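You operate a simulated robot arm through the tools that you are given. There is no shell and no other tool. Be economical: measure what you need, move in short steps, check, and stop when the job is done.

You are at the controls of a simulated two-armed robot. One attempt, no reset.

JOB
Wipe up the spill on the layout table top with the rag and put it back.

It is judged by the outcome, as a careful person would: the job done as asked, and still so three seconds after it is handed in. It fails if anything else is knocked over, pushed out of place, dropped, spilled or broken.

ROBOT AND FRAMES
Two 7-joint arms with two-finger parallel grippers on one trunk, on a base that drives. Base frame: it is fixed to the floor where the robot stands at the start and does not move with it; the origin is under the middle of the robot, x ahead of it, y to its left, z up; the surface under the hand at the start is at about z = 800. Lengths are in mm, angles in rad, forces in N, time in s.
The left shoulder is at the start at [20, 113, 1097], the right one opposite. With the tool pointing down near the work surface each hand reaches from about 240 to 620 mm from the robot's upright axis, wherever it stands, measured 20 degrees to its own side. Payload 1.57 kg a hand.
The tool frame of a hand sits at the grasp point between the pads (the TCP): z along the fingers, y along the line on which they close. The tips reach 30 mm beyond it. Largest opening 80 mm; finger width 17, thickness 12; the body of the gripper, 40 by 82 mm, starts 80 mm behind the TCP.
Orientation is told as [roll, pitch, yaw] about the base's x, y, z axes, in that order, counted from this pose: with the fingers straight down and closing along the base's y, the tool's x points along the base's -x, its y along +y and its z along -z.

CONTROLS
- The arms move only by the tool step_arm. It takes "left_motion", "right_motion" or both (then of equal length, played together; a hand with none holds still); each is a list of rows, each a list of 7 numbers: the turn, a rotation vector about the tool's x, y, z in units of 60 degrees (1.0 is 60 degrees), then the shift along the tool's x, y, z in units of 500 mm (1.0 is 500 mm), then the closure, from 0 (fully open) to 1 (shut). In form: [[rx, ry, rz, tx, ty, tz, claw], ...]. A call has 1 to 12 rows; each row is the pose to reach, as a shift and turn from the pose commanded when the call began, along the tool's axes at that moment. A call with a number of a shift or a turn outside -1 to 1 is refused whole. A row lasts 0.2 s, in which the tool goes at most 50 mm and 0.15 rad; a call with a longer step from one row to the next is refused whole, and so is a gripper value outside its range. Where a pose cannot be reached the arm comes as near as it can. A force on the tool above 40 N (or 10 N above the force at the start of the call, whichever is more), or a blocked arm, ends the call early, and 0.2 s more pass. Each finger travels about 45 mm/s and halts on what it meets, pressing with about 26 N; the grip force reading is that of the motor and also rises with nothing between the fingers. The clock runs only during rows and for 0.2 s after the last one: add rows that repeat a pose to give the fingers time. The reply holds the time, the measured pose of the TCP, the force on the tool along the base axes, the opening and the grip force, in the units named above and with some noise, with the torque about the TCP (base axes, N m) and any sound that the robot's microphone picked up, and new pictures: "pictures" is both (left out), scene, wrist or none (wrist: the cameras of the hands that moved).
- Cameras (640 x 400 px; columns grow to the right, rows downward): "scene" is now at [95.1, 16.5, 1223.3]; the picture's right is [0.20, -0.98, 0.00], its down [-0.57, -0.11, -0.81] and it looks along [0.80, 0.16, -0.58] (base axes); focal length 256 px, centre (320, 200). "left" rides on the left gripper at [72, 7, -122] in its tool frame; the picture's right is [-0.09, 1.00, 0.00], its down [-0.84, -0.08, -0.54] and it looks along [-0.54, -0.05, 0.84] (tool axes); focal length 238 px, centre (320, 200). "right" rides on the right gripper at [72, -7, -122] in its tool frame; the picture's right is [0.09, 1.00, 0.00], its down [-0.84, 0.08, -0.54] and it looks along [-0.54, 0.05, 0.84] (tool axes); focal length 238 px, centre (320, 200). There is no depth. A picture from a camera that has moved, and an enlarged one, comes with that camera's place and axes in the base frame and with its lens.
- raise_lower(by): slides the trunk up (or, below 0, down) by that many mm; the arms and the scene camera ride with it, the base frame stays. It gives what a move gives, with no picture.
- roll_base(legs): drives the robot by 1 to 6 legs, each [ahead, left, turn to the left] in mm, mm and rad, along the robot's own axes; the way and the turn of a leg run together, so that a leg with both is an arc; at most 1500 mm and 3.142 rad a leg. The arms and the cameras ride along, it lands a little off, and it stops where it bumps. It gives what a move gives, and a new picture of the scene camera.
- pan_tilt(pan, tilt): turns the head with the scene camera to pan (to the left, within 1.396 rad either way) and tilt (down, from -0.506 to 1.204), counted from straight ahead of the robot. It gives what a move gives, and a new picture of the scene camera.
- zoom(camera, box): a new picture of the part [left, top, right, bottom] of that camera's present view, enlarged. No time passes.
- close_job(): hands the job in; it is judged then, once.

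Go step by step. Nothing tells you exact positions but the pictures and the camera data: compare them with the known pose of the tool, close in by small moves and look again before you grip or let go. The budget is 120 turns and 260 pictures, counting those below and the enlarged ones. Unless the task says otherwise, let go and move clear before handing in, and close with one line.

The tools are called after "Emit:" by a JSON object that holds its "op" and its "data". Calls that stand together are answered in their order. step_arm: Moves the arms, as the interface text tells. Its arguments: {"type":"object","properties":{"left_motion":{"type":"array","items":{"type":"array","items":{"type":"number"}}},"right_motion":{"type":"array","items":{"type":"array","items":{"type":"number"}}},"pictures":{"type":"string","enum":["both","scene","wrist","none"]}},"required":[]} The other tools are called the same way: raise_lower (by) slides the trunk up or down; roll_base (legs) drives the base; pan_tilt (pan, tilt) turns the head that bears the scene camera; zoom (camera, box) takes an enlarged picture of a part of a camera's view; close_job () hands the job in.

At the start:

```text
time_s: 0.0
left_ee_pos: [455.2, 324.4, 1015.3]
left_orientation: [-0.001, 0.001, -0.001]
left_contact_force: [0.6, 0.4, 1.1]
left_moment: [-0.02, -0.03, 0.01]
left_finger_gap: 80.1
left_grasp_force: 0.1
right_ee_pos: [461.7, -69.4, 1036.6]
right_orientation: [-0.001, 0.001, 0.001]
right_contact_force: [0.2, 0.8, 0.1]
right_moment: [0.01, 0.03, 0.01]
right_finger_gap: 79.9
right_grasp_force: 0.1
trunk travel left (down, up): [-150.0, 420.0]
robot x, y, heading: [0.6, -0.1, -0.004]
head pan, tilt: [0.197, 0.62]
```

scene: 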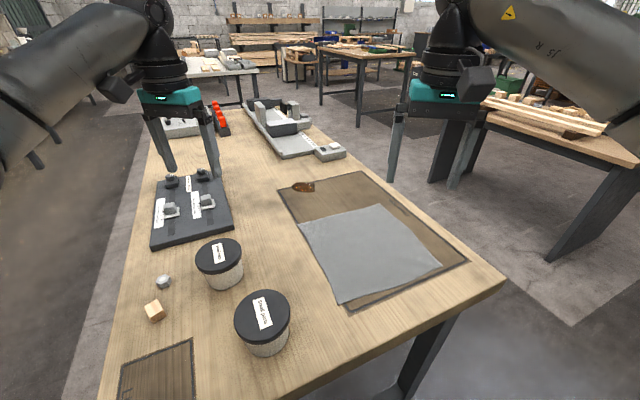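
right: 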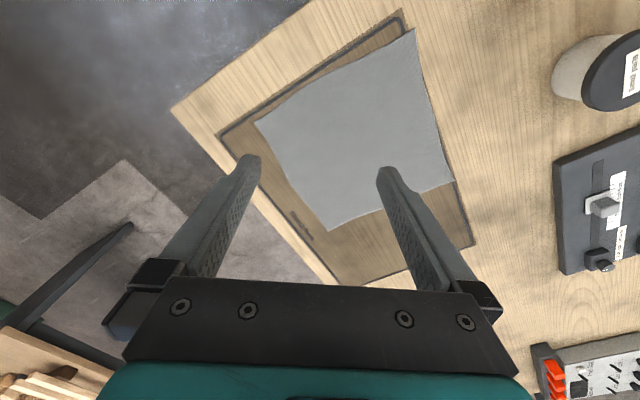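
left: 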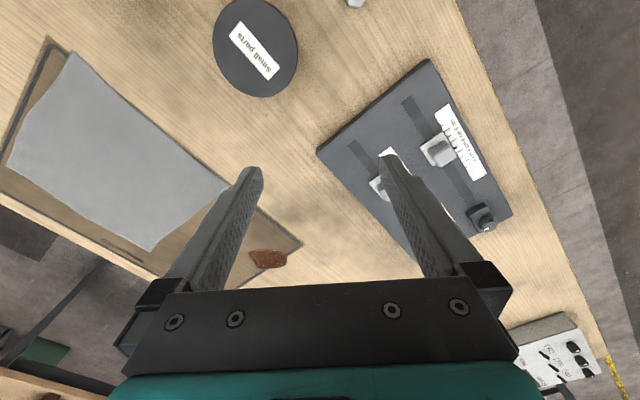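

The grey rag lies on a brown board near (510, -15), and a brown blotch, probably the spill, is near (735, 200). I'll look closer before moving.

Emit:
{"op": "zoom", "data": {"camera": "scene", "box": [260, 150, 480, 320]}}

Emit:
{"op": "zoom", "data": {"camera": "left", "box": [0, 20, 340, 290]}}

Emit:
{"op": "zoom", "data": {"camera": "right", "box": [160, 0, 500, 290]}}

Emit:
{"op": "zoom", "data": {"camera": "scene", "box": [90, 80, 350, 400]}}

```text
2.35 times, centred on (370, 235) of scene
camera zoom: at [95.1, 16.5, 1223.3], right [0.2, -0.98, 0.0], down [-0.57, -0.11, -0.81], along [0.8, 0.16, -0.58], focal length 602 px, centre (202, 118)
```

zoom: 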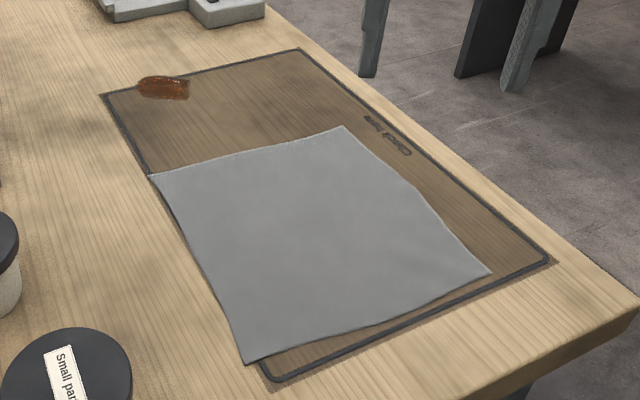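

```text
1.48 times, centred on (170, 155) of left
camera zoom: at [384.1, 330.0, 1137.8], right [0.09, 1.0, 0.0], down [0.84, -0.08, 0.54], along [0.54, -0.05, -0.84], focal length 353 px, centre (542, 267)
```

zoom: 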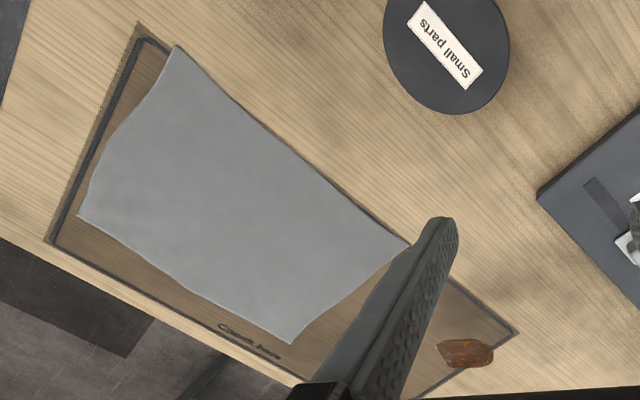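

```text
1.38 times, centred on (330, 145) of right
camera zoom: at [388.3, -75.4, 1158.2], right [-0.09, 1.0, 0.0], down [0.84, 0.08, 0.54], along [0.54, 0.05, -0.84], focal length 329 px, centre (306, 276)
```

zoom: 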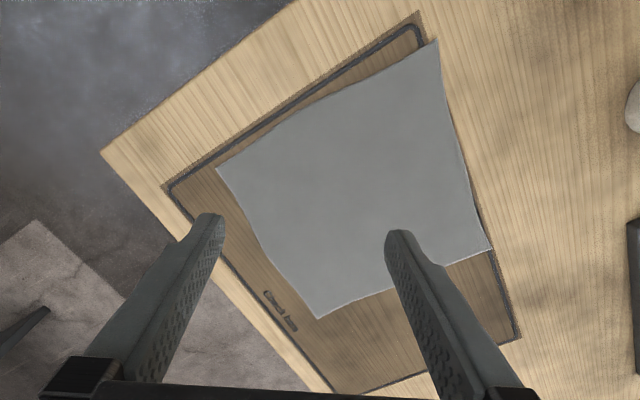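

```text
1.25 times, centred on (220, 240) of scene
camera zoom: at [95.1, 16.5, 1223.3], right [0.2, -0.98, 0.0], down [-0.57, -0.11, -0.81], along [0.8, 0.16, -0.58], focal length 320 px, centre (445, 150)
```

zoom: 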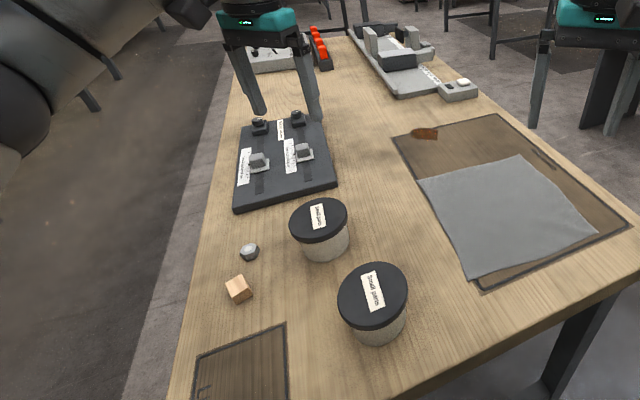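

The rag is about 240 mm square with its centre near (531, 1), inside a marked mat. The spill at about (734, 196) is too far to reach from here. The table runs diagonally, so I'll drive round to its right-hand long side and face it.

Emit:
{"op": "roll_base", "data": {"legs": [[0, -700, 0], [540, -20, 0], [0, 0, 2.218]]}}

```text
time_s: 11.8
left_ee_pos: [-12.5, -560.6, 1014.8]
left_orientation: [-0.001, -0.001, 2.175]
left_contact_force: [-0.2, 0.9, -0.4]
left_moment: [0.0, 0.02, 0.0]
left_finger_gap: 79.8
left_grasp_force: 0.0
right_ee_pos: [305.9, -334.1, 1035.1]
right_orientation: [0.002, 0.001, 2.175]
right_contact_force: [-0.4, -0.3, 1.2]
right_moment: [-0.03, -0.02, -0.03]
right_finger_gap: 80.0
right_grasp_force: 0.0
trunk travel left (down, up): [-150.0, 420.0]
robot x, y, heading: [513.8, -754.6, 2.173]
head pan, tilt: [0.197, 0.62]
camera scene: at [442.1, -683.6, 1223.3], right [0.69, 0.72, 0.0], down [0.42, -0.4, -0.81], along [-0.59, 0.57, -0.58], focal length 256 px, centre (320, 200)
```

scene: 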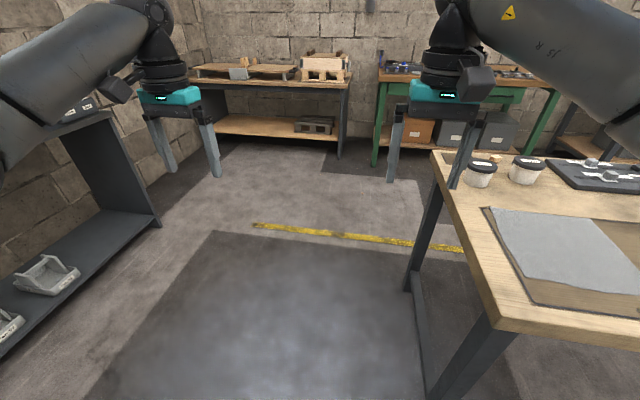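

I'm at the table end, roughly facing across it. Next I'll move right along the table, then slightly ahead.

Emit:
{"op": "roll_base", "data": {"legs": [[0, 0, 0.05], [0, -650, 0], [90, 0, 0]]}}

Emit:
{"op": "pan_tilt", "data": {"pan": 0.0, "tilt": 0.85}}

```text
time_s: 16.5
left_ee_pos: [441.4, -118.5, 1014.3]
left_orientation: [-0.001, 0.002, 2.217]
left_contact_force: [-0.3, -0.2, -0.1]
left_moment: [-0.01, -0.03, -0.04]
left_finger_gap: 80.1
left_grasp_force: 0.1
right_ee_pos: [752.8, 123.1, 1035.7]
right_orientation: [-0.001, 0.0, 2.218]
right_contact_force: [-0.5, 0.3, -1.0]
right_moment: [-0.04, -0.02, -0.03]
right_finger_gap: 80.2
right_grasp_force: 0.0
trunk travel left (down, up): [-150.0, 420.0]
robot x, y, heading: [975.0, -291.7, 2.208]
head pan, tilt: [0.197, 0.62]
camera scene: at [901.6, -221.5, 1223.2], right [0.66, 0.75, 0.0], down [0.43, -0.39, -0.81], along [-0.61, 0.54, -0.58], focal length 256 px, centre (320, 200)
```

scene: 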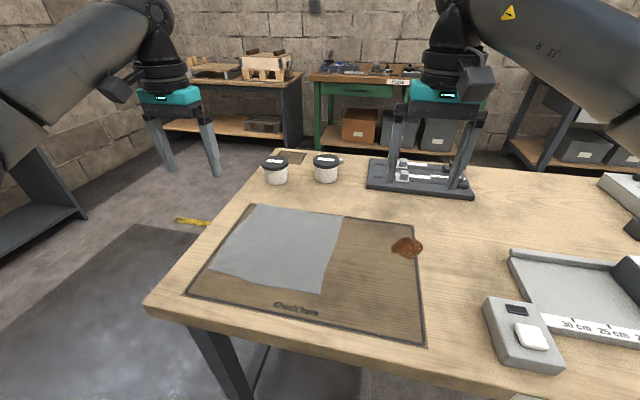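

```text
time_s: 17.3
left_ee_pos: [441.2, -119.6, 1014.7]
left_orientation: [0.0, 0.002, 2.218]
left_contact_force: [-0.4, -0.2, -0.7]
left_moment: [-0.02, 0.01, -0.01]
left_finger_gap: 79.9
left_grasp_force: 0.1
right_ee_pos: [751.5, 122.1, 1035.9]
right_orientation: [0.0, 0.0, 2.218]
right_contact_force: [0.0, 0.6, -0.3]
right_moment: [0.03, 0.01, 0.0]
right_finger_gap: 80.1
right_grasp_force: 0.0
trunk travel left (down, up): [-150.0, 420.0]
robot x, y, heading: [976.4, -288.6, 2.216]
head pan, tilt: [0.0, 0.85]
camera scene: at [920.5, -218.0, 1204.2], right [0.8, 0.6, 0.0], down [0.45, -0.6, -0.66], along [-0.4, 0.53, -0.75], focal length 256 px, centre (320, 200)
```

scene: 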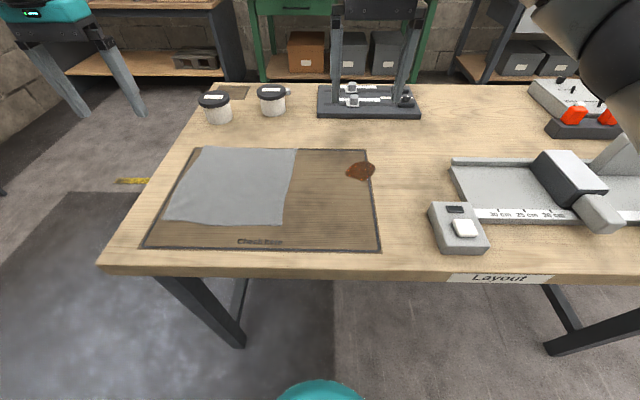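

The table's "Layout" label is in view, and so are the rag, the spill and the marked area. I'll enlarge this view.

Emit:
{"op": "zoom", "data": {"camera": "scene", "box": [130, 130, 400, 260]}}

Emit:
{"op": "zoom", "data": {"camera": "right", "box": [0, 0, 640, 400]}}

```text
2.37 times, centred on (265, 195) of scene
camera zoom: at [920.5, -218.0, 1204.2], right [0.8, 0.6, 0.0], down [0.45, -0.6, -0.66], along [-0.4, 0.53, -0.75], focal length 607 px, centre (450, 212)
```

zoom: 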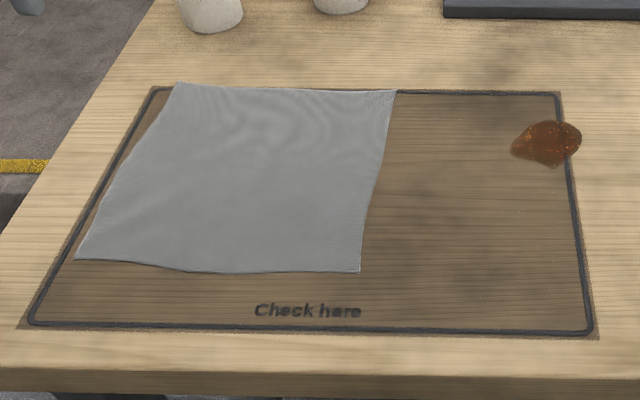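

```text
1.00 times, centred on (320, 200) of right (not enlarged: the box is as wide or as high as the picture)
camera zoom: at [799.0, 69.3, 1158.3], right [-0.74, -0.67, 0.0], down [-0.57, 0.62, 0.54], along [-0.36, 0.4, -0.84], focal length 238 px, centre (320, 200)
```

zoom: 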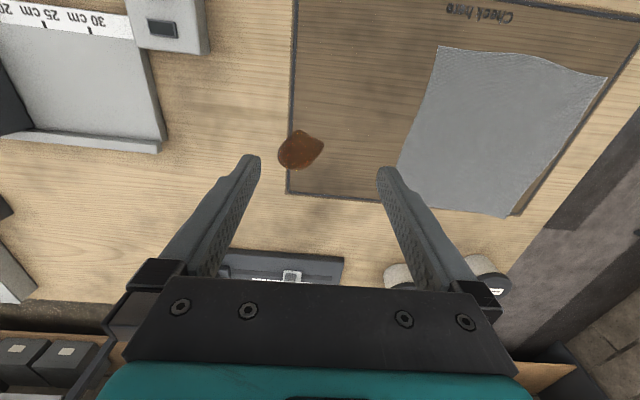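

Rag edge AB runs from about (558, 170) to (690, -31), and the spill is at about (730, 197) and roughly 65 mm wide. I'll bring the right hand above the rag, a little inside that edge and in line with the spill.

Emit:
{"op": "step_arm", "data": {"right_motion": [[0, 0, 0, -0.024, 0.055, 0.03, 0.1], [0, 0, 0, -0.048, 0.11, 0.07, 0.2], [0, 0, 0, -0.072, 0.165, 0.11, 0.3], [0, 0, 0, -0.096, 0.22, 0.16, 0.375], [0, 0, 0, -0.12, 0.275, 0.21, 0.375], [0, 0, 0, -0.145, 0.33, 0.26, 0.375], [0, 0, 0, -0.145, 0.33, 0.272, 0.375]]}}

```text
time_s: 18.9
left_ee_pos: [442.0, -119.4, 1015.6]
left_orientation: [0.0, 0.001, 2.217]
left_contact_force: [0.1, 0.0, -0.9]
left_moment: [-0.01, 0.03, -0.01]
left_finger_gap: 79.9
left_grasp_force: 0.0
right_ee_pos: [597.8, 76.7, 904.2]
right_orientation: [-0.001, 0.003, 2.22]
right_contact_force: [0.1, -0.1, -0.3]
right_moment: [-0.03, 0.0, -0.04]
right_finger_gap: 50.1
right_grasp_force: 0.0
right hand out of reach, approached as far as the arm can: row 6, 7
trunk travel left (down, up): [-150.0, 420.0]
robot x, y, heading: [976.4, -288.4, 2.219]
head pan, tilt: [0.0, 0.85]
camera scene: at [920.7, -217.9, 1204.1], right [0.8, 0.6, 0.0], down [0.45, -0.6, -0.66], along [-0.4, 0.53, -0.75], focal length 256 px, centre (320, 200)
camera right: at [645.1, 22.6, 1025.6], right [-0.74, -0.67, 0.0], down [-0.57, 0.62, 0.54], along [-0.37, 0.4, -0.84], focal length 238 px, centre (320, 200)
```

scene: 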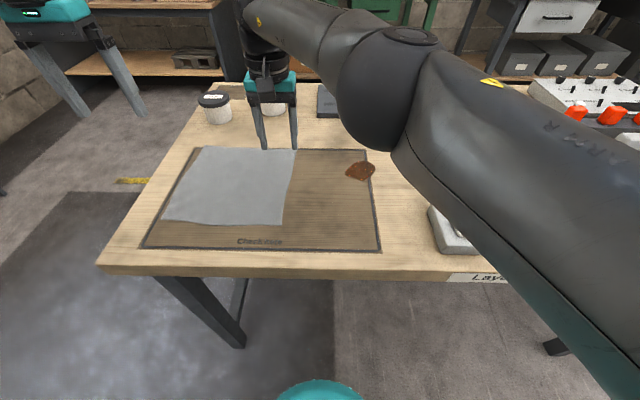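
right: 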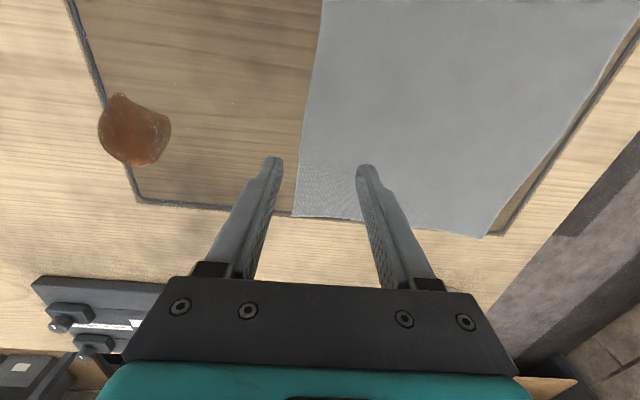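

The right arm is at the edge of its reach here. I'll shift the base left and slightly closer.

Emit:
{"op": "roll_base", "data": {"legs": [[0, 80, 0], [45, 0, 0]]}}

```text
time_s: 20.4
left_ee_pos: [350.1, -131.1, 1015.2]
left_orientation: [0.001, 0.002, 2.219]
left_contact_force: [-0.4, 0.7, 0.3]
left_moment: [0.0, 0.02, 0.01]
left_finger_gap: 79.8
left_grasp_force: 0.0
right_ee_pos: [506.6, 64.6, 903.6]
right_orientation: [0.0, -0.001, 2.217]
right_contact_force: [-0.7, 1.0, 0.2]
right_moment: [-0.04, 0.0, 0.02]
right_finger_gap: 50.0
right_grasp_force: 0.1
trunk travel left (down, up): [-150.0, 420.0]
robot x, y, heading: [884.3, -299.3, 2.22]
head pan, tilt: [0.0, 0.85]
camera scene: at [829.8, -228.9, 1204.0], right [0.8, 0.6, 0.0], down [0.45, -0.6, -0.66], along [-0.4, 0.53, -0.75], focal length 256 px, centre (320, 200)
```

scene: 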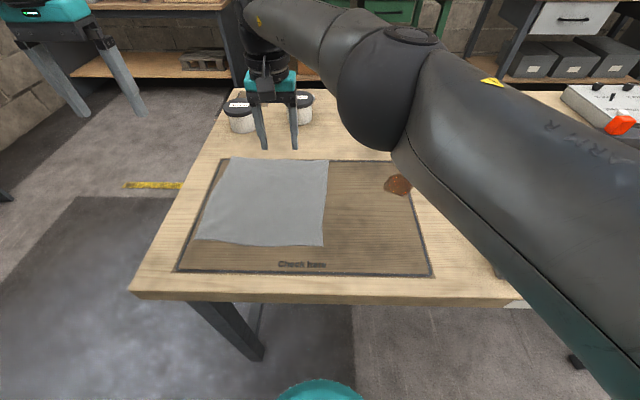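

Now I'll move the hand back over the rag edge, lower it some, and check its position.

Emit:
{"op": "step_arm", "data": {"right_motion": [[0, 0, 0, 0.03, -0.065, 0.0, 0.375], [0, 0, 0, 0.064, -0.134, 0.04, 0.375], [0, 0, 0, 0.064, -0.134, 0.1, 0.375]]}}

```text
time_s: 21.2
left_ee_pos: [351.5, -130.8, 1014.6]
left_orientation: [0.0, 0.002, 2.218]
left_contact_force: [0.2, 0.6, 0.3]
left_moment: [0.0, 0.01, 0.02]
left_finger_gap: 80.3
left_grasp_force: 0.1
right_ee_pos: [579.7, 80.2, 852.4]
right_orientation: [-0.001, 0.001, 2.215]
right_contact_force: [-0.1, 0.4, -0.6]
right_moment: [0.02, 0.0, -0.02]
right_finger_gap: 50.3
right_grasp_force: 0.0
trunk travel left (down, up): [-150.0, 420.0]
robot x, y, heading: [880.6, -299.0, 2.219]
head pan, tilt: [0.0, 0.85]
camera scene: at [829.9, -229.4, 1204.1], right [0.8, 0.6, 0.0], down [0.45, -0.6, -0.66], along [-0.4, 0.53, -0.75], focal length 256 px, centre (320, 200)
camera right: at [626.2, 26.7, 974.5], right [-0.74, -0.67, 0.0], down [-0.57, 0.62, 0.54], along [-0.36, 0.4, -0.84], focal length 238 px, centre (320, 200)
```

scene: 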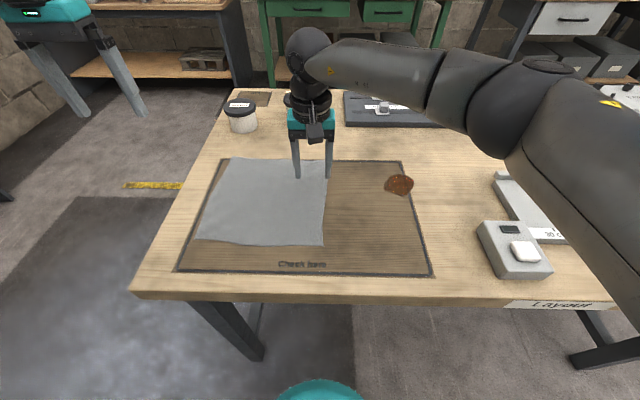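
right: 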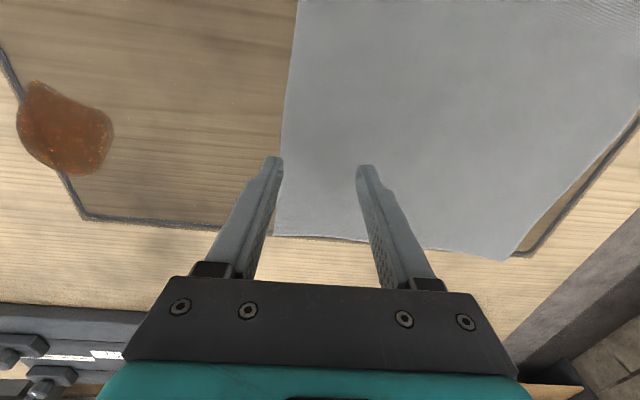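

The outer finger sits just inside the rag's edge. I'll shift about 8 mm further in and lower until the tips touch the rag.

Emit:
{"op": "step_arm", "data": {"right_motion": [[0, 0, 0, 0, 0.016, 0.02, 0.375], [0, 0, 0, 0, 0.016, 0.034, 0.375], [0, 0, 0, 0, 0.016, 0.04, 0.375], [0, 0, 0, 0, 0.016, 0.044, 0.375]], "pictures": "wrist"}}

```text
time_s: 22.2
left_ee_pos: [351.1, -130.7, 1015.2]
left_orientation: [0.0, 0.0, 2.219]
left_contact_force: [-0.6, 0.4, 0.1]
left_moment: [-0.01, 0.05, 0.0]
left_finger_gap: 79.8
left_grasp_force: 0.0
right_ee_pos: [573.3, 74.5, 831.3]
right_orientation: [0.0, -0.001, 2.218]
right_contact_force: [0.2, -0.7, 2.6]
right_moment: [0.04, -0.07, 0.01]
right_finger_gap: 49.8
right_grasp_force: 0.0
trunk travel left (down, up): [-150.0, 420.0]
robot x, y, heading: [883.6, -296.5, 2.22]
head pan, tilt: [0.0, 0.85]
camera right: at [620.9, 21.4, 953.6], right [-0.74, -0.67, 0.0], down [-0.57, 0.62, 0.54], along [-0.37, 0.4, -0.84], focal length 238 px, centre (320, 200)
```

right: 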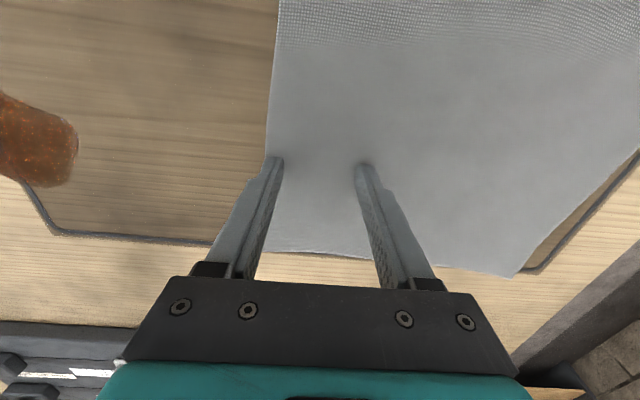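

Contact is light at z = 831. I'll press a touch more and close the fingers on the cloth.

Emit:
{"op": "step_arm", "data": {"right_motion": [[0, 0, 0, 0, 0, 0.004, 0.375], [0, 0, 0, 0, 0, 0.004, 0.6], [0, 0, 0, 0, 0, 0.004, 0.8], [0, 0, 0, 0, 0, 0.004, 1], [0, 0, 0, 0, 0, 0.004, 1], [0, 0, 0, 0, 0, 0.004, 1]]}}

```text
time_s: 23.6
left_ee_pos: [352.0, -132.1, 1016.8]
left_orientation: [0.0, 0.002, 2.217]
left_contact_force: [0.1, -0.5, 0.3]
left_moment: [0.0, -0.01, 0.03]
left_finger_gap: 80.1
left_grasp_force: 0.0
right_ee_pos: [572.2, 74.2, 832.0]
right_orientation: [0.001, -0.003, 2.218]
right_contact_force: [-1.0, 2.2, 21.5]
right_moment: [0.11, -0.15, 0.01]
right_finger_gap: 2.1
right_grasp_force: 23.4
trunk travel left (down, up): [-150.0, 420.0]
robot x, y, heading: [881.5, -301.2, 2.217]
head pan, tilt: [0.0, 0.85]
camera scene: at [830.9, -230.2, 1204.3], right [0.8, 0.6, 0.0], down [0.45, -0.6, -0.66], along [-0.4, 0.53, -0.75], focal length 256 px, centre (320, 200)
camera right: at [620.6, 20.8, 953.2], right [-0.74, -0.67, 0.0], down [-0.56, 0.62, 0.55], along [-0.37, 0.4, -0.84], focal length 238 px, centre (320, 200)
```

scene: 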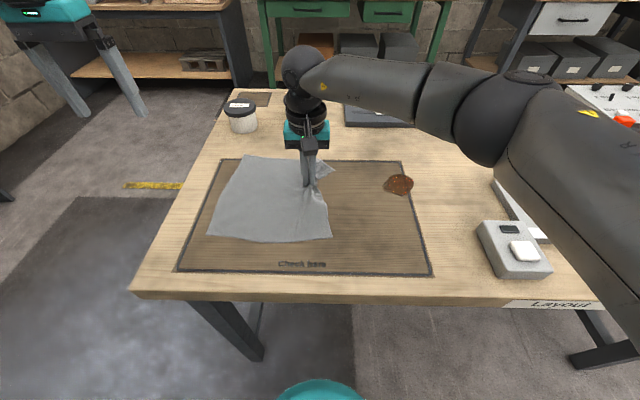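
right: 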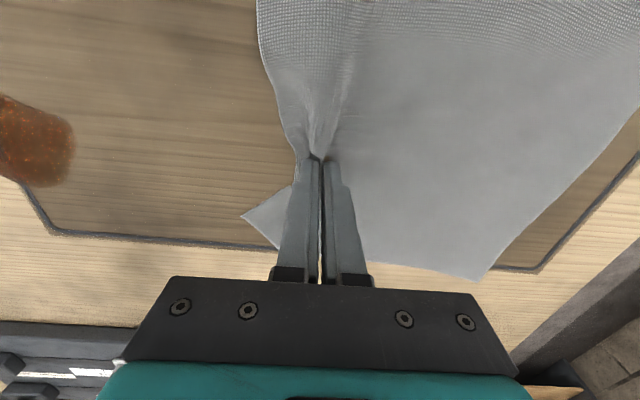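

The cloth is gripped. I'll drag it to the spill with light contact.

Emit:
{"op": "step_arm", "data": {"right_motion": [[0, 0, 0, 0, 0, -0.004, 1], [0, 0, 0, 0, -0.06, -0.004, 1], [0, 0, 0, 0, -0.13, -0.004, 1], [0, 0, 0, 0, -0.2, -0.004, 1], [0, 0, 0, -0.003, -0.27, -0.004, 1], [0, 0, 0, -0.005, -0.34, -0.003, 1], [0, 0, 0, -0.006, -0.4, -0.002, 1]]}}

```text
time_s: 25.2
left_ee_pos: [349.5, -132.0, 1014.3]
left_orientation: [0.0, 0.0, 2.219]
left_contact_force: [-0.2, 0.2, 1.0]
left_moment: [-0.01, -0.02, -0.01]
left_finger_gap: 80.1
left_grasp_force: 0.1
right_ee_pos: [732.1, 197.6, 830.0]
right_orientation: [0.0, 0.0, 2.218]
right_contact_force: [-0.5, -1.1, 5.1]
right_moment: [-0.01, 0.01, -0.03]
right_finger_gap: 1.8
right_grasp_force: 23.8
trunk travel left (down, up): [-150.0, 420.0]
robot x, y, heading: [885.9, -302.5, 2.221]
head pan, tilt: [0.0, 0.85]
camera scene: at [830.2, -229.7, 1204.2], right [0.8, 0.6, 0.0], down [0.45, -0.6, -0.66], along [-0.4, 0.53, -0.75], focal length 256 px, centre (320, 200)
camera right: at [780.5, 145.0, 953.5], right [-0.74, -0.67, 0.0], down [-0.57, 0.62, 0.54], along [-0.37, 0.4, -0.84], focal length 238 px, centre (320, 200)
```

scene: 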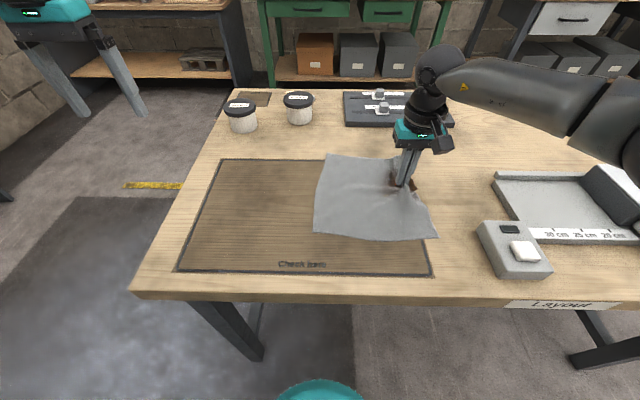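
right: 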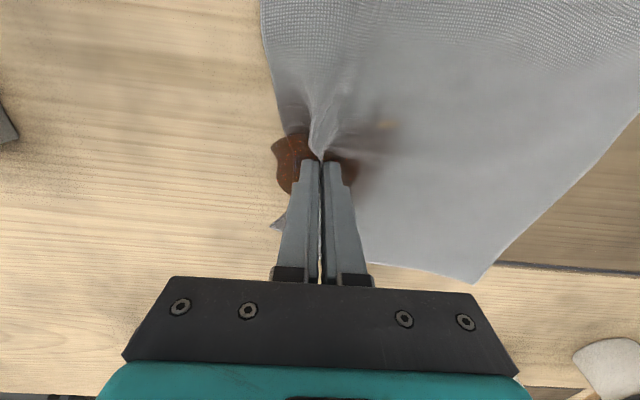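

The cloth is over the spill and soaking it up. I'll rub back and forth over the spot with a bit more pressure.

Emit:
{"op": "step_arm", "data": {"right_motion": [[0, 0, 0, 0, -0.05, 0.004, 1], [0, 0, 0, 0.03, -0.1, 0.004, 1], [0, 0, 0, 0.04, -0.04, 0.004, 1], [0, 0, 0, 0.04, 0.04, 0.004, 1], [0, 0, 0, 0.0, 0.06, 0.004, 1], [0, 0, 0, 0.0, -0.03, 0.004, 1], [0, 0, 0, -0.03, -0.1, 0.004, 1], [0, 0, 0, -0.05, -0.04, 0.004, 1], [0, 0, 0, -0.05, 0.05, 0.004, 1], [0, 0, 0, -0.0, 0.05, 0.004, 1], [0, 0, 0, 0, -0.04, 0.004, 1], [0, 0, 0, 0, -0.1, 0.004, 1]]}}

```text
time_s: 27.8
left_ee_pos: [349.9, -134.4, 1014.4]
left_orientation: [-0.003, -0.003, 2.219]
left_contact_force: [-0.7, -0.5, -0.7]
left_moment: [-0.01, -0.02, -0.01]
left_finger_gap: 80.2
left_grasp_force: 0.0
right_ee_pos: [765.7, 225.7, 832.2]
right_orientation: [0.007, -0.012, 2.221]
right_contact_force: [-8.6, -9.7, 31.2]
right_moment: [-0.24, 0.06, -0.03]
right_finger_gap: 2.2
right_grasp_force: 23.9
trunk travel left (down, up): [-150.0, 420.0]
robot x, y, heading: [886.5, -298.8, 2.22]
head pan, tilt: [0.0, 0.85]
camera scene: at [829.7, -232.5, 1204.5], right [0.8, 0.6, 0.0], down [0.45, -0.6, -0.66], along [-0.4, 0.53, -0.75], focal length 256 px, centre (320, 200)
camera right: at [813.6, 171.4, 952.7], right [-0.74, -0.68, 0.0], down [-0.56, 0.62, 0.55], along [-0.38, 0.4, -0.83], focal length 238 px, centre (320, 200)
```

scene: 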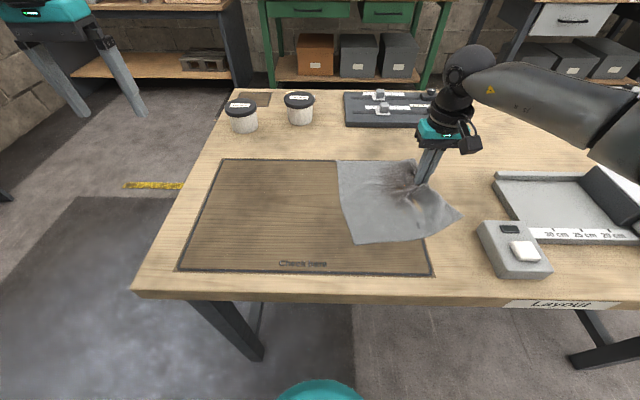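
right: 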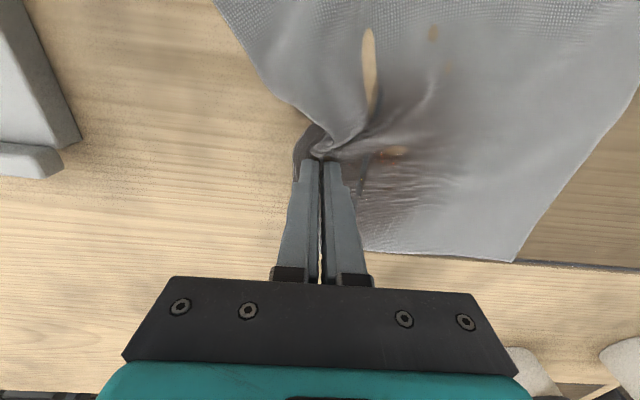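

Some wet staining shows on the cloth. I'll lift the rag to see whether the table is clean.

Emit:
{"op": "step_arm", "data": {"right_motion": [[0, 0, 0, 0, 0.0, -0.06, 1], [0, 0, 0, 0, 0.02, -0.14, 1], [0, 0, 0, 0, 0.04, -0.22, 1], [0, 0, 0, 0, 0.06, -0.3, 1], [0, 0, 0, 0, 0.12, -0.38, 1], [0, 0, 0, 0, 0.2, -0.42, 1], [0, 0, 0, 0, 0.28, -0.44, 1], [0, 0, 0, 0, 0.28, -0.44, 1]]}}

```text
time_s: 29.6
left_ee_pos: [350.5, -131.0, 1015.0]
left_orientation: [0.0, 0.002, 2.219]
left_contact_force: [0.5, -0.4, -0.6]
left_moment: [-0.02, -0.01, 0.0]
left_finger_gap: 79.6
left_grasp_force: 0.1
right_ee_pos: [659.6, 145.8, 1049.3]
right_orientation: [0.0, 0.002, 2.219]
right_contact_force: [-0.2, -0.1, 0.5]
right_moment: [0.03, 0.0, 0.0]
right_finger_gap: 1.8
right_grasp_force: 23.2
trunk travel left (down, up): [-150.0, 420.0]
robot x, y, heading: [883.7, -299.5, 2.217]
head pan, tilt: [0.0, 0.85]
camera scene: at [830.1, -229.3, 1204.1], right [0.8, 0.6, 0.0], down [0.45, -0.6, -0.66], along [-0.4, 0.53, -0.75], focal length 256 px, centre (320, 200)
camera right: at [707.5, 93.3, 1170.2], right [-0.74, -0.67, 0.0], down [-0.57, 0.62, 0.54], along [-0.36, 0.4, -0.84], focal length 238 px, centre (320, 200)
```

scene: 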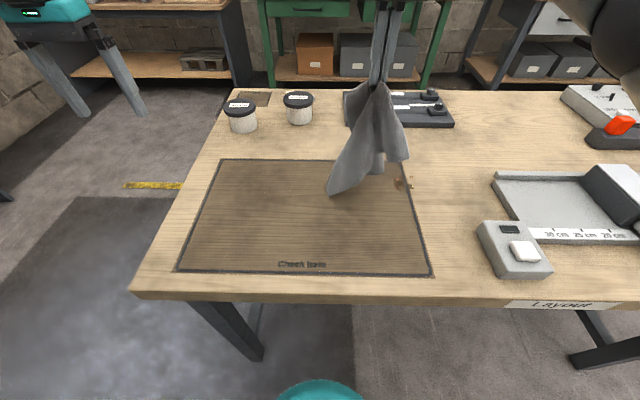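
right: 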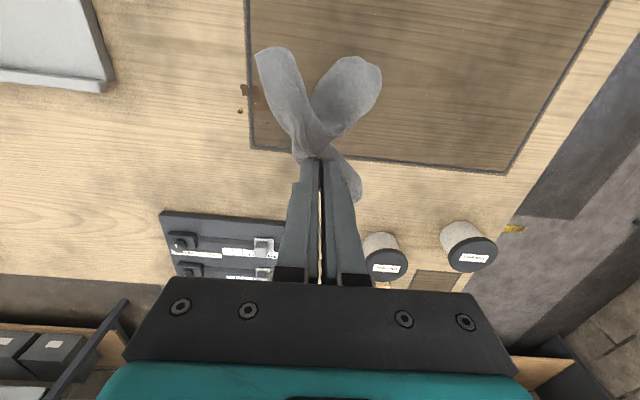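

Small specks remain. I'll enlarge to locate them.

Emit:
{"op": "zoom", "data": {"camera": "scene", "box": [360, 150, 450, 206]}}

Emit:
{"op": "zoom", "data": {"camera": "right", "box": [190, 50, 310, 125]}}

```text
7.11 times, centred on (405, 178) of scene
camera zoom: at [830.1, -229.3, 1204.1], right [0.8, 0.6, 0.0], down [0.45, -0.6, -0.66], along [-0.4, 0.53, -0.75], focal length 1820 px, centre (-284, 356)
```

zoom: 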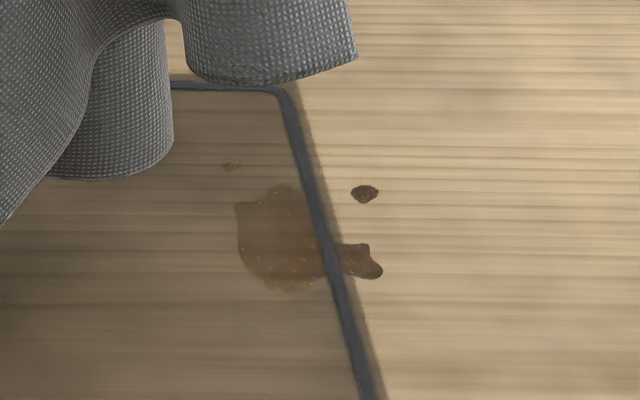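

```text
5.33 times, centred on (250, 88) of right
camera zoom: at [707.5, 93.3, 1170.2], right [-0.74, -0.67, 0.0], down [-0.57, 0.62, 0.54], along [-0.36, 0.4, -0.84], focal length 1271 px, centre (693, 800)
```

zoom: 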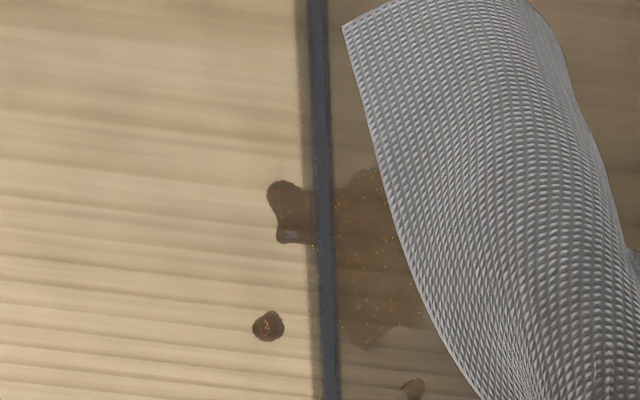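

About half the spill remains: a thin patch near (727, 204), blobs near (751, 207) and (739, 237), and a speck near (699, 223). I'll come down again and scrub across all of them.

Emit:
{"op": "step_arm", "data": {"right_motion": [[0, 0, 0, 0, -0.05, 0.08, 1], [0, 0, 0, 0, -0.1, 0.16, 1], [0, 0, 0, 0, -0.12, 0.24, 1], [0, 0, 0, 0, -0.12, 0.32, 1], [0, 0, 0, 0, -0.12, 0.4, 1], [0, 0, 0, 0, -0.12, 0.43, 1], [0, 0, 0, -0.01, -0.2, 0.432, 1], [0, 0, 0, -0.012, -0.28, 0.432, 1], [0, 0, 0, 0.015, -0.24, 0.432, 1], [0, 0, 0, 0.015, -0.16, 0.432, 1], [0, 0, 0, -0.04, -0.12, 0.432, 1]], "pictures": "both"}}

```text
time_s: 32.0
left_ee_pos: [350.8, -131.3, 1016.5]
left_orientation: [-0.001, 0.0, 2.218]
left_contact_force: [0.4, -0.5, -0.2]
left_moment: [0.01, 0.01, 0.0]
left_finger_gap: 79.8
left_grasp_force: 0.1
right_ee_pos: [696.4, 197.0, 836.8]
right_orientation: [-0.001, 0.001, 2.219]
right_contact_force: [1.5, -2.0, 9.6]
right_moment: [-0.17, -0.01, 0.07]
right_finger_gap: 1.8
right_grasp_force: 23.5
trunk travel left (down, up): [-150.0, 420.0]
robot x, y, heading: [886.0, -298.0, 2.219]
head pan, tilt: [0.0, 0.85]
camera scene: at [830.3, -230.3, 1204.2], right [0.8, 0.6, 0.0], down [0.45, -0.6, -0.66], along [-0.4, 0.53, -0.75], focal length 256 px, centre (320, 200)
camera right: at [743.5, 144.0, 957.6], right [-0.74, -0.67, 0.0], down [-0.57, 0.62, 0.54], along [-0.36, 0.4, -0.84], focal length 238 px, centre (320, 200)
```

scene: 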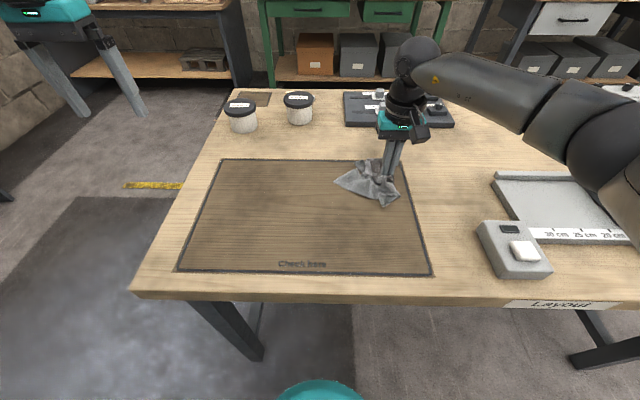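
right: 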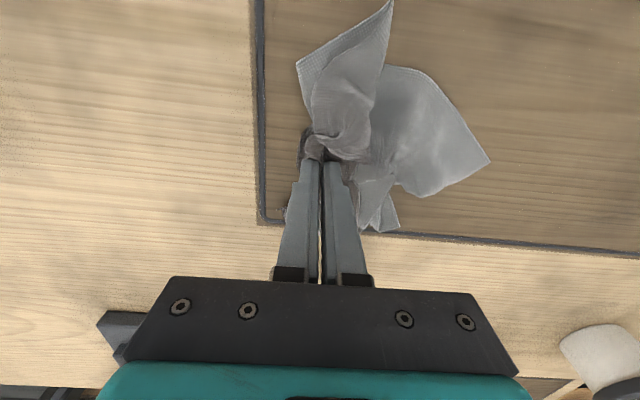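

The blobs outside the line are gone. I'll do a few more strokes over the inner patch.

Emit:
{"op": "step_arm", "data": {"right_motion": [[0, 0, 0, -0.03, 0.0, 0.006, 1], [0, 0, 0, -0.05, -0.05, 0.008, 1], [0, 0, 0, -0.04, -0.12, 0.008, 1], [0, 0, 0, 0.0, -0.13, 0.008, 1], [0, 0, 0, 0.0, -0.05, 0.008, 1], [0, 0, 0, 0.02, 0.0, 0.008, 1], [0, 0, 0, 0.025, -0.07, 0.008, 1], [0, 0, 0, 0.045, -0.14, 0.008, 1], [0, 0, 0, 0.06, -0.06, 0.008, 1], [0, 0, 0, 0.06, 0.02, 0.008, 1]], "pictures": "none"}}

Emit:
{"op": "step_arm", "data": {"right_motion": [[0, 0, 0, 0, 0.0, -0.08, 1], [0, 0, 0, 0, 0.06, -0.16, 1], [0, 0, 0, 0, 0.12, -0.24, 1], [0, 0, 0, 0, 0.19, -0.3, 1], [0, 0, 0, 0, 0.26, -0.36, 1], [0, 0, 0, 0, 0.26, -0.42, 1], [0, 0, 0, 0, 0.26, -0.44, 1], [0, 0, 0, 0, 0.26, -0.44, 1]]}}

Emit:
{"op": "zoom", "data": {"camera": "scene", "box": [345, 145, 455, 214]}}

Emit:
{"op": "zoom", "data": {"camera": "right", "box": [120, 40, 310, 160]}}

```text
time_s: 34.4
left_ee_pos: [351.3, -130.4, 1014.6]
left_orientation: [-0.001, 0.0, 2.217]
left_contact_force: [-0.3, 0.2, 0.1]
left_moment: [0.0, -0.01, 0.02]
left_finger_gap: 80.1
left_grasp_force: 0.1
right_ee_pos: [702.3, 169.3, 833.2]
right_orientation: [-0.003, -0.012, 2.214]
right_contact_force: [3.3, -2.1, 10.2]
right_moment: [-0.15, -0.1, 0.0]
right_finger_gap: 1.7
right_grasp_force: 23.2
trunk travel left (down, up): [-150.0, 420.0]
robot x, y, heading: [882.0, -300.0, 2.219]
head pan, tilt: [0.0, 0.85]
stopped in row 10 (right hand): the force on the tool passed its limit at 41 N (the readings are from after the stop); the commanded pose is now the measured one
```

```text
time_s: 36.1
left_ee_pos: [352.7, -129.9, 1015.0]
left_orientation: [0.0, 0.001, 2.218]
left_contact_force: [0.5, 0.2, -0.2]
left_moment: [-0.01, -0.02, -0.01]
left_finger_gap: 79.8
left_grasp_force: 0.1
right_ee_pos: [601.2, 87.6, 1054.1]
right_orientation: [-0.003, -0.008, 2.214]
right_contact_force: [-0.1, -0.3, -0.3]
right_moment: [0.0, 0.0, 0.0]
right_finger_gap: 1.8
right_grasp_force: 23.6
trunk travel left (down, up): [-150.0, 420.0]
robot x, y, heading: [881.8, -299.9, 2.219]
head pan, tilt: [0.0, 0.85]
camera scene: at [830.3, -229.2, 1204.1], right [0.8, 0.6, 0.0], down [0.45, -0.6, -0.66], along [-0.4, 0.53, -0.75], focal length 256 px, centre (320, 200)
camera right: at [648.2, 33.7, 1175.4], right [-0.74, -0.67, 0.0], down [-0.56, 0.62, 0.55], along [-0.37, 0.41, -0.84], focal length 238 px, centre (320, 200)
```

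scene: 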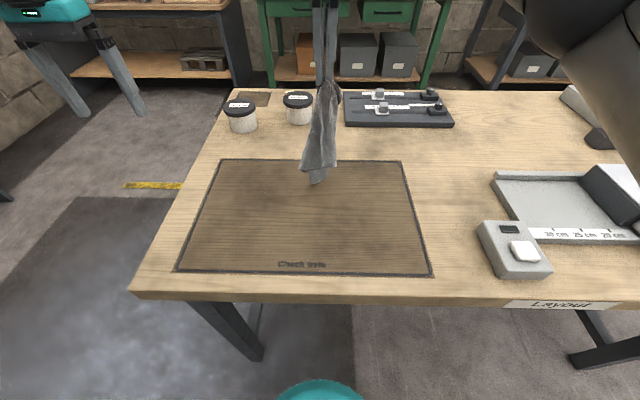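
right: 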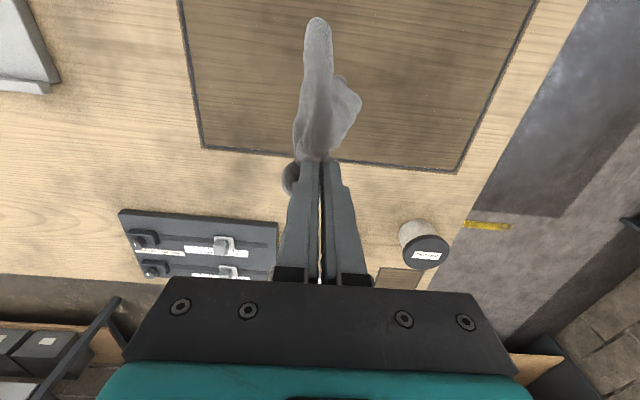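

```text
5.80 times, centred on (400, 180) of scene
camera zoom: at [830.3, -229.2, 1204.1], right [0.8, 0.6, 0.0], down [0.45, -0.6, -0.66], along [-0.4, 0.53, -0.75], focal length 1484 px, centre (-144, 319)
```

zoom: 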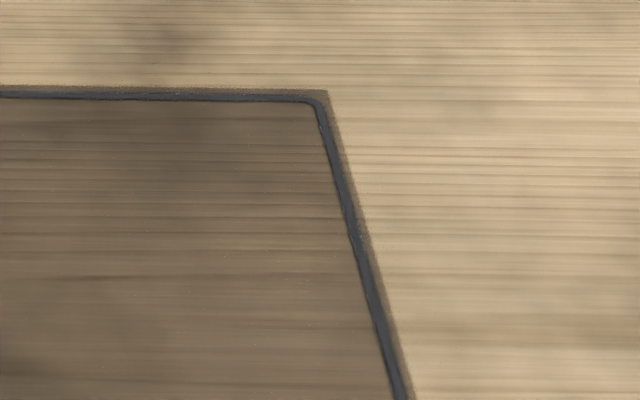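

```text
3.33 times, centred on (215, 100) of right
camera zoom: at [648.2, 33.7, 1175.4], right [-0.74, -0.67, 0.0], down [-0.56, 0.62, 0.55], along [-0.37, 0.41, -0.84], focal length 794 px, centre (670, 533)
```

zoom: 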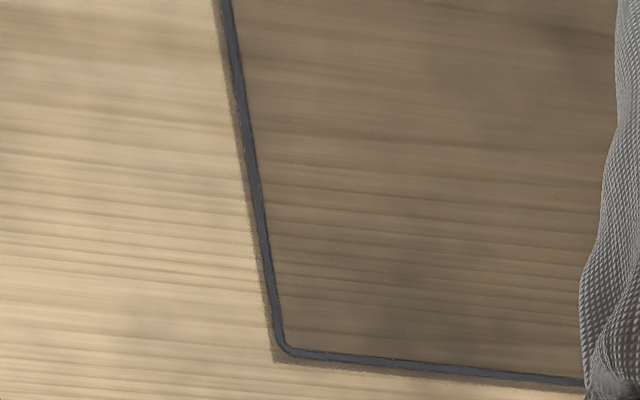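

The table is clean. Next I'll put the rag back. I'm moving the base left so the right hand can lay it down at its original place, centred near (531, 1).

Emit:
{"op": "roll_base", "data": {"legs": [[0, 130, 0]]}}

```text
time_s: 37.4
left_ee_pos: [250.2, -204.9, 1015.0]
left_orientation: [0.002, 0.001, 2.216]
left_contact_force: [-0.1, 0.4, 0.1]
left_moment: [0.01, 0.0, 0.01]
left_finger_gap: 80.1
left_grasp_force: 0.0
right_ee_pos: [500.6, 11.1, 1053.8]
right_orientation: [-0.003, -0.006, 2.214]
right_contact_force: [0.5, 0.0, 0.1]
right_moment: [0.01, -0.03, -0.01]
right_finger_gap: 2.0
right_grasp_force: 23.6
trunk travel left (down, up): [-150.0, 420.0]
robot x, y, heading: [783.0, -374.8, 2.219]
head pan, tilt: [0.0, 0.85]
camera scene: at [728.9, -305.6, 1204.1], right [0.8, 0.6, 0.0], down [0.45, -0.6, -0.66], along [-0.4, 0.53, -0.75], focal length 256 px, centre (320, 200)
```

scene: 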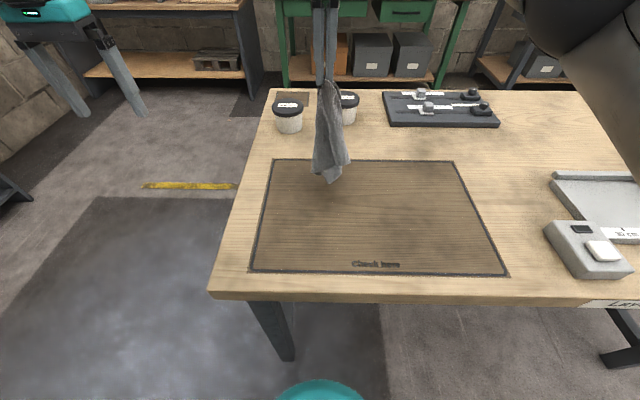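

I'll move to the far-left end first. Then I'll lower while moving right so the cloth lays itself out.

Emit:
{"op": "step_arm", "data": {"right_motion": [[0, 0, 0, 0, 0.06, 0, 1], [0, 0, 0, 0, 0.12, 0, 1], [0, 0, 0, 0, 0.17, 0.0, 1], [0, 0, 0, 0, 0.17, 0.05, 1], [0, 0, 0, 0, 0.17, 0.1, 1], [0, 0, 0, 0, 0.17, 0.12, 1], [0, 0, 0, 0, 0.17, 0.12, 1]]}}

```text
time_s: 39.0
left_ee_pos: [250.3, -206.2, 1014.9]
left_orientation: [0.002, 0.002, 2.216]
left_contact_force: [-0.7, -0.1, 0.0]
left_moment: [-0.02, -0.03, 0.01]
left_finger_gap: 79.7
left_grasp_force: 0.0
right_ee_pos: [432.3, -37.7, 992.9]
right_orientation: [-0.002, -0.008, 2.214]
right_contact_force: [-1.1, 0.1, -0.5]
right_moment: [0.02, 0.01, 0.0]
right_finger_gap: 1.9
right_grasp_force: 24.1
trunk travel left (down, up): [-150.0, 420.0]
robot x, y, heading: [782.4, -374.7, 2.215]
head pan, tilt: [0.0, 0.85]
camera scene: at [729.4, -305.2, 1204.1], right [0.8, 0.6, 0.0], down [0.45, -0.6, -0.66], along [-0.4, 0.53, -0.75], focal length 256 px, centre (320, 200)
camera right: at [479.4, -91.7, 1114.2], right [-0.74, -0.67, 0.0], down [-0.56, 0.62, 0.55], along [-0.37, 0.41, -0.84], focal length 238 px, centre (320, 200)
```

scene: 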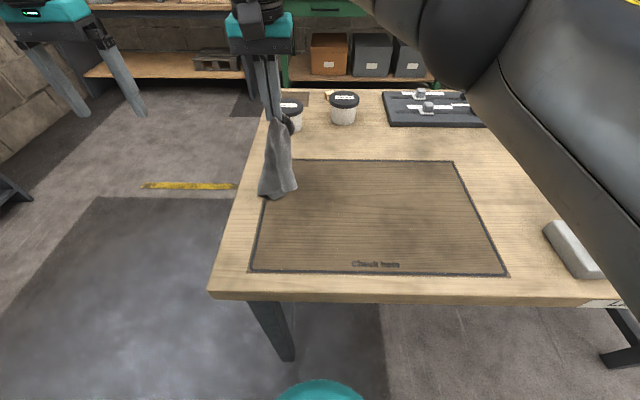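
right: 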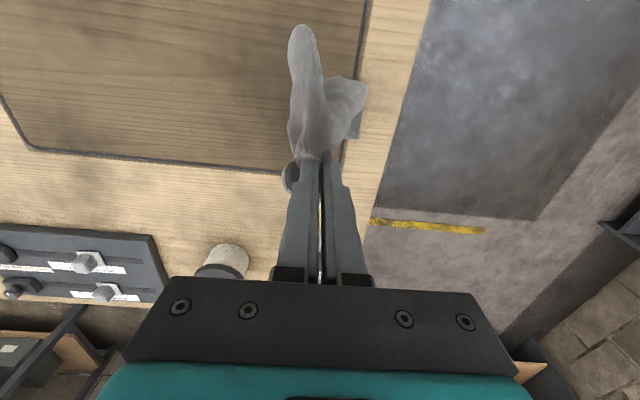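

The hem hangs just inside the area's left border. Now I'll lower and move right to lay it out.

Emit:
{"op": "step_arm", "data": {"right_motion": [[0, 0, 0, 0, 0, 0.06, 1], [0, 0, 0, 0, -0.04, 0.1, 1], [0, 0, 0, 0, -0.1, 0.13, 1], [0, 0, 0, 0, -0.17, 0.17, 1], [0, 0, 0, 0, -0.23, 0.21, 1], [0, 0, 0, 0, -0.29, 0.25, 1], [0, 0, 0, 0, -0.33, 0.29, 1], [0, 0, 0, 0, -0.36, 0.305, 1]]}}

```text
time_s: 40.8
left_ee_pos: [251.7, -204.5, 1014.7]
left_orientation: [0.0, 0.003, 2.217]
left_contact_force: [-0.4, -0.8, -0.1]
left_moment: [0.0, -0.01, -0.02]
left_finger_gap: 80.0
left_grasp_force: 0.0
right_ee_pos: [577.9, 69.6, 842.4]
right_orientation: [-0.003, -0.008, 2.214]
right_contact_force: [-0.7, 0.2, -0.1]
right_moment: [0.03, -0.01, 0.05]
right_finger_gap: 1.9
right_grasp_force: 24.0
trunk travel left (down, up): [-150.0, 420.0]
robot x, y, heading: [783.1, -376.2, 2.214]
head pan, tilt: [0.0, 0.85]
camera scene: at [729.4, -305.2, 1204.1], right [0.8, 0.6, 0.0], down [0.45, -0.6, -0.66], along [-0.4, 0.53, -0.75], focal length 256 px, centre (320, 200)
camera right: at [623.3, 15.5, 963.8], right [-0.74, -0.67, 0.0], down [-0.56, 0.62, 0.55], along [-0.37, 0.41, -0.84], focal length 238 px, centre (320, 200)
```

scene: 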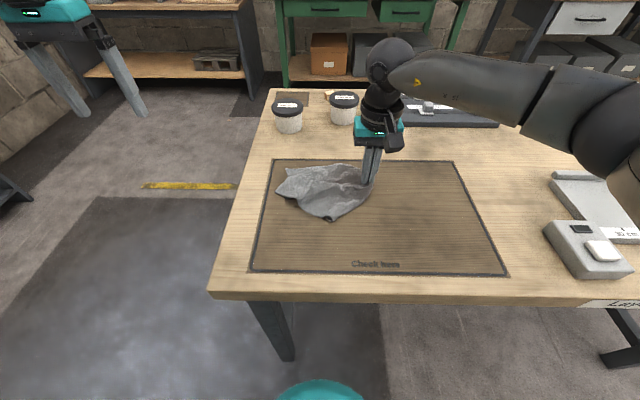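
right: 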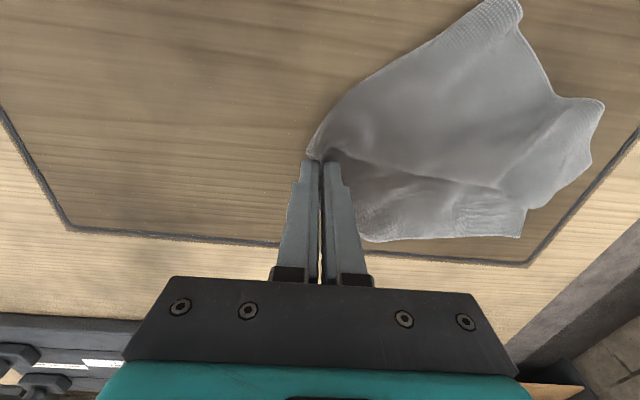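

The rag lies in its original place, centred near (509, 5) with some folds. I'll release it and back off upward.

Emit:
{"op": "step_arm", "data": {"right_motion": [[0, 0, 0, 0, -0.01, 0.012, 1], [0, 0, 0, 0, -0.01, 0.014, 0.9], [0, 0, 0, 0, -0.01, 0.014, 0.75], [0, 0, 0, 0, -0.01, 0.014, 0.7], [0, 0, 0, 0, -0.01, 0.0, 0.7], [0, 0, 0, 0, -0.01, -0.06, 0.7], [0, 0, 0, 0, -0.01, -0.14, 0.7], [0, 0, 0, 0, -0.06, -0.22, 0.7], [0, 0, 0, 0, -0.14, -0.28, 0.7], [0, 0, 0, 0, -0.23, -0.28, 0.7]]}}

Emit:
{"op": "zoom", "data": {"camera": "scene", "box": [230, 140, 520, 290]}}

```text
time_s: 43.0
left_ee_pos: [251.2, -205.5, 1016.0]
left_orientation: [0.0, 0.002, 2.216]
left_contact_force: [-0.4, 0.3, 1.0]
left_moment: [-0.03, 0.0, 0.0]
left_finger_gap: 80.3
left_grasp_force: 0.1
right_ee_pos: [669.0, 137.0, 978.1]
right_orientation: [-0.002, -0.007, 2.213]
right_contact_force: [0.6, -0.4, 0.8]
right_moment: [0.05, -0.01, 0.01]
right_finger_gap: 23.9
right_grasp_force: 0.1
trunk travel left (down, up): [-150.0, 420.0]
robot x, y, heading: [783.0, -378.1, 2.213]
head pan, tilt: [0.0, 0.85]
camera scene: at [729.7, -305.1, 1204.1], right [0.8, 0.6, 0.0], down [0.45, -0.6, -0.66], along [-0.4, 0.53, -0.75], focal length 256 px, centre (320, 200)
camera right: at [716.3, 83.1, 1100.8], right [-0.74, -0.67, 0.0], down [-0.56, 0.62, 0.55], along [-0.37, 0.41, -0.84], focal length 238 px, centre (320, 200)
```

scene: 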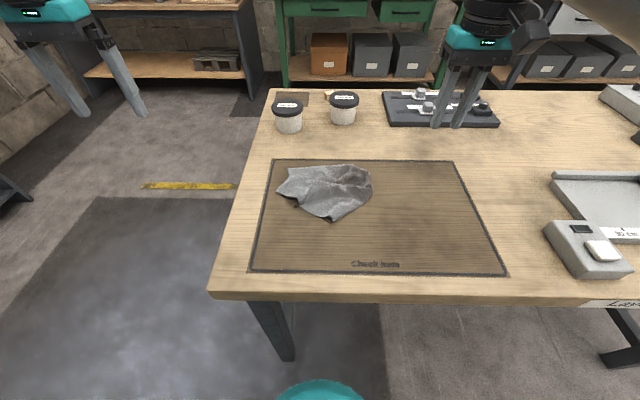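
right: 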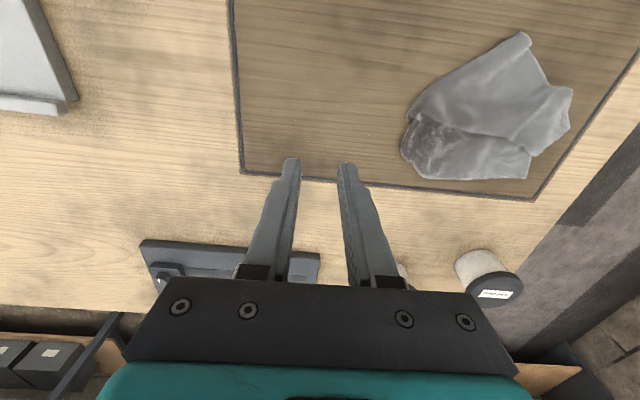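

```text
2.21 times, centred on (375, 215) of scene
camera zoom: at [729.7, -305.1, 1204.1], right [0.8, 0.6, 0.0], down [0.45, -0.6, -0.66], along [-0.4, 0.53, -0.75], focal length 565 px, centre (199, 167)
```

zoom: 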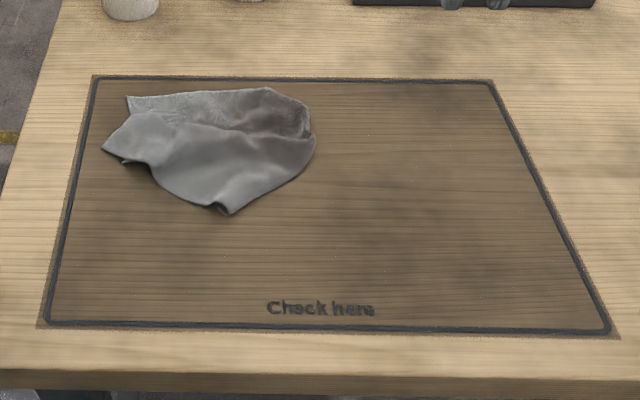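

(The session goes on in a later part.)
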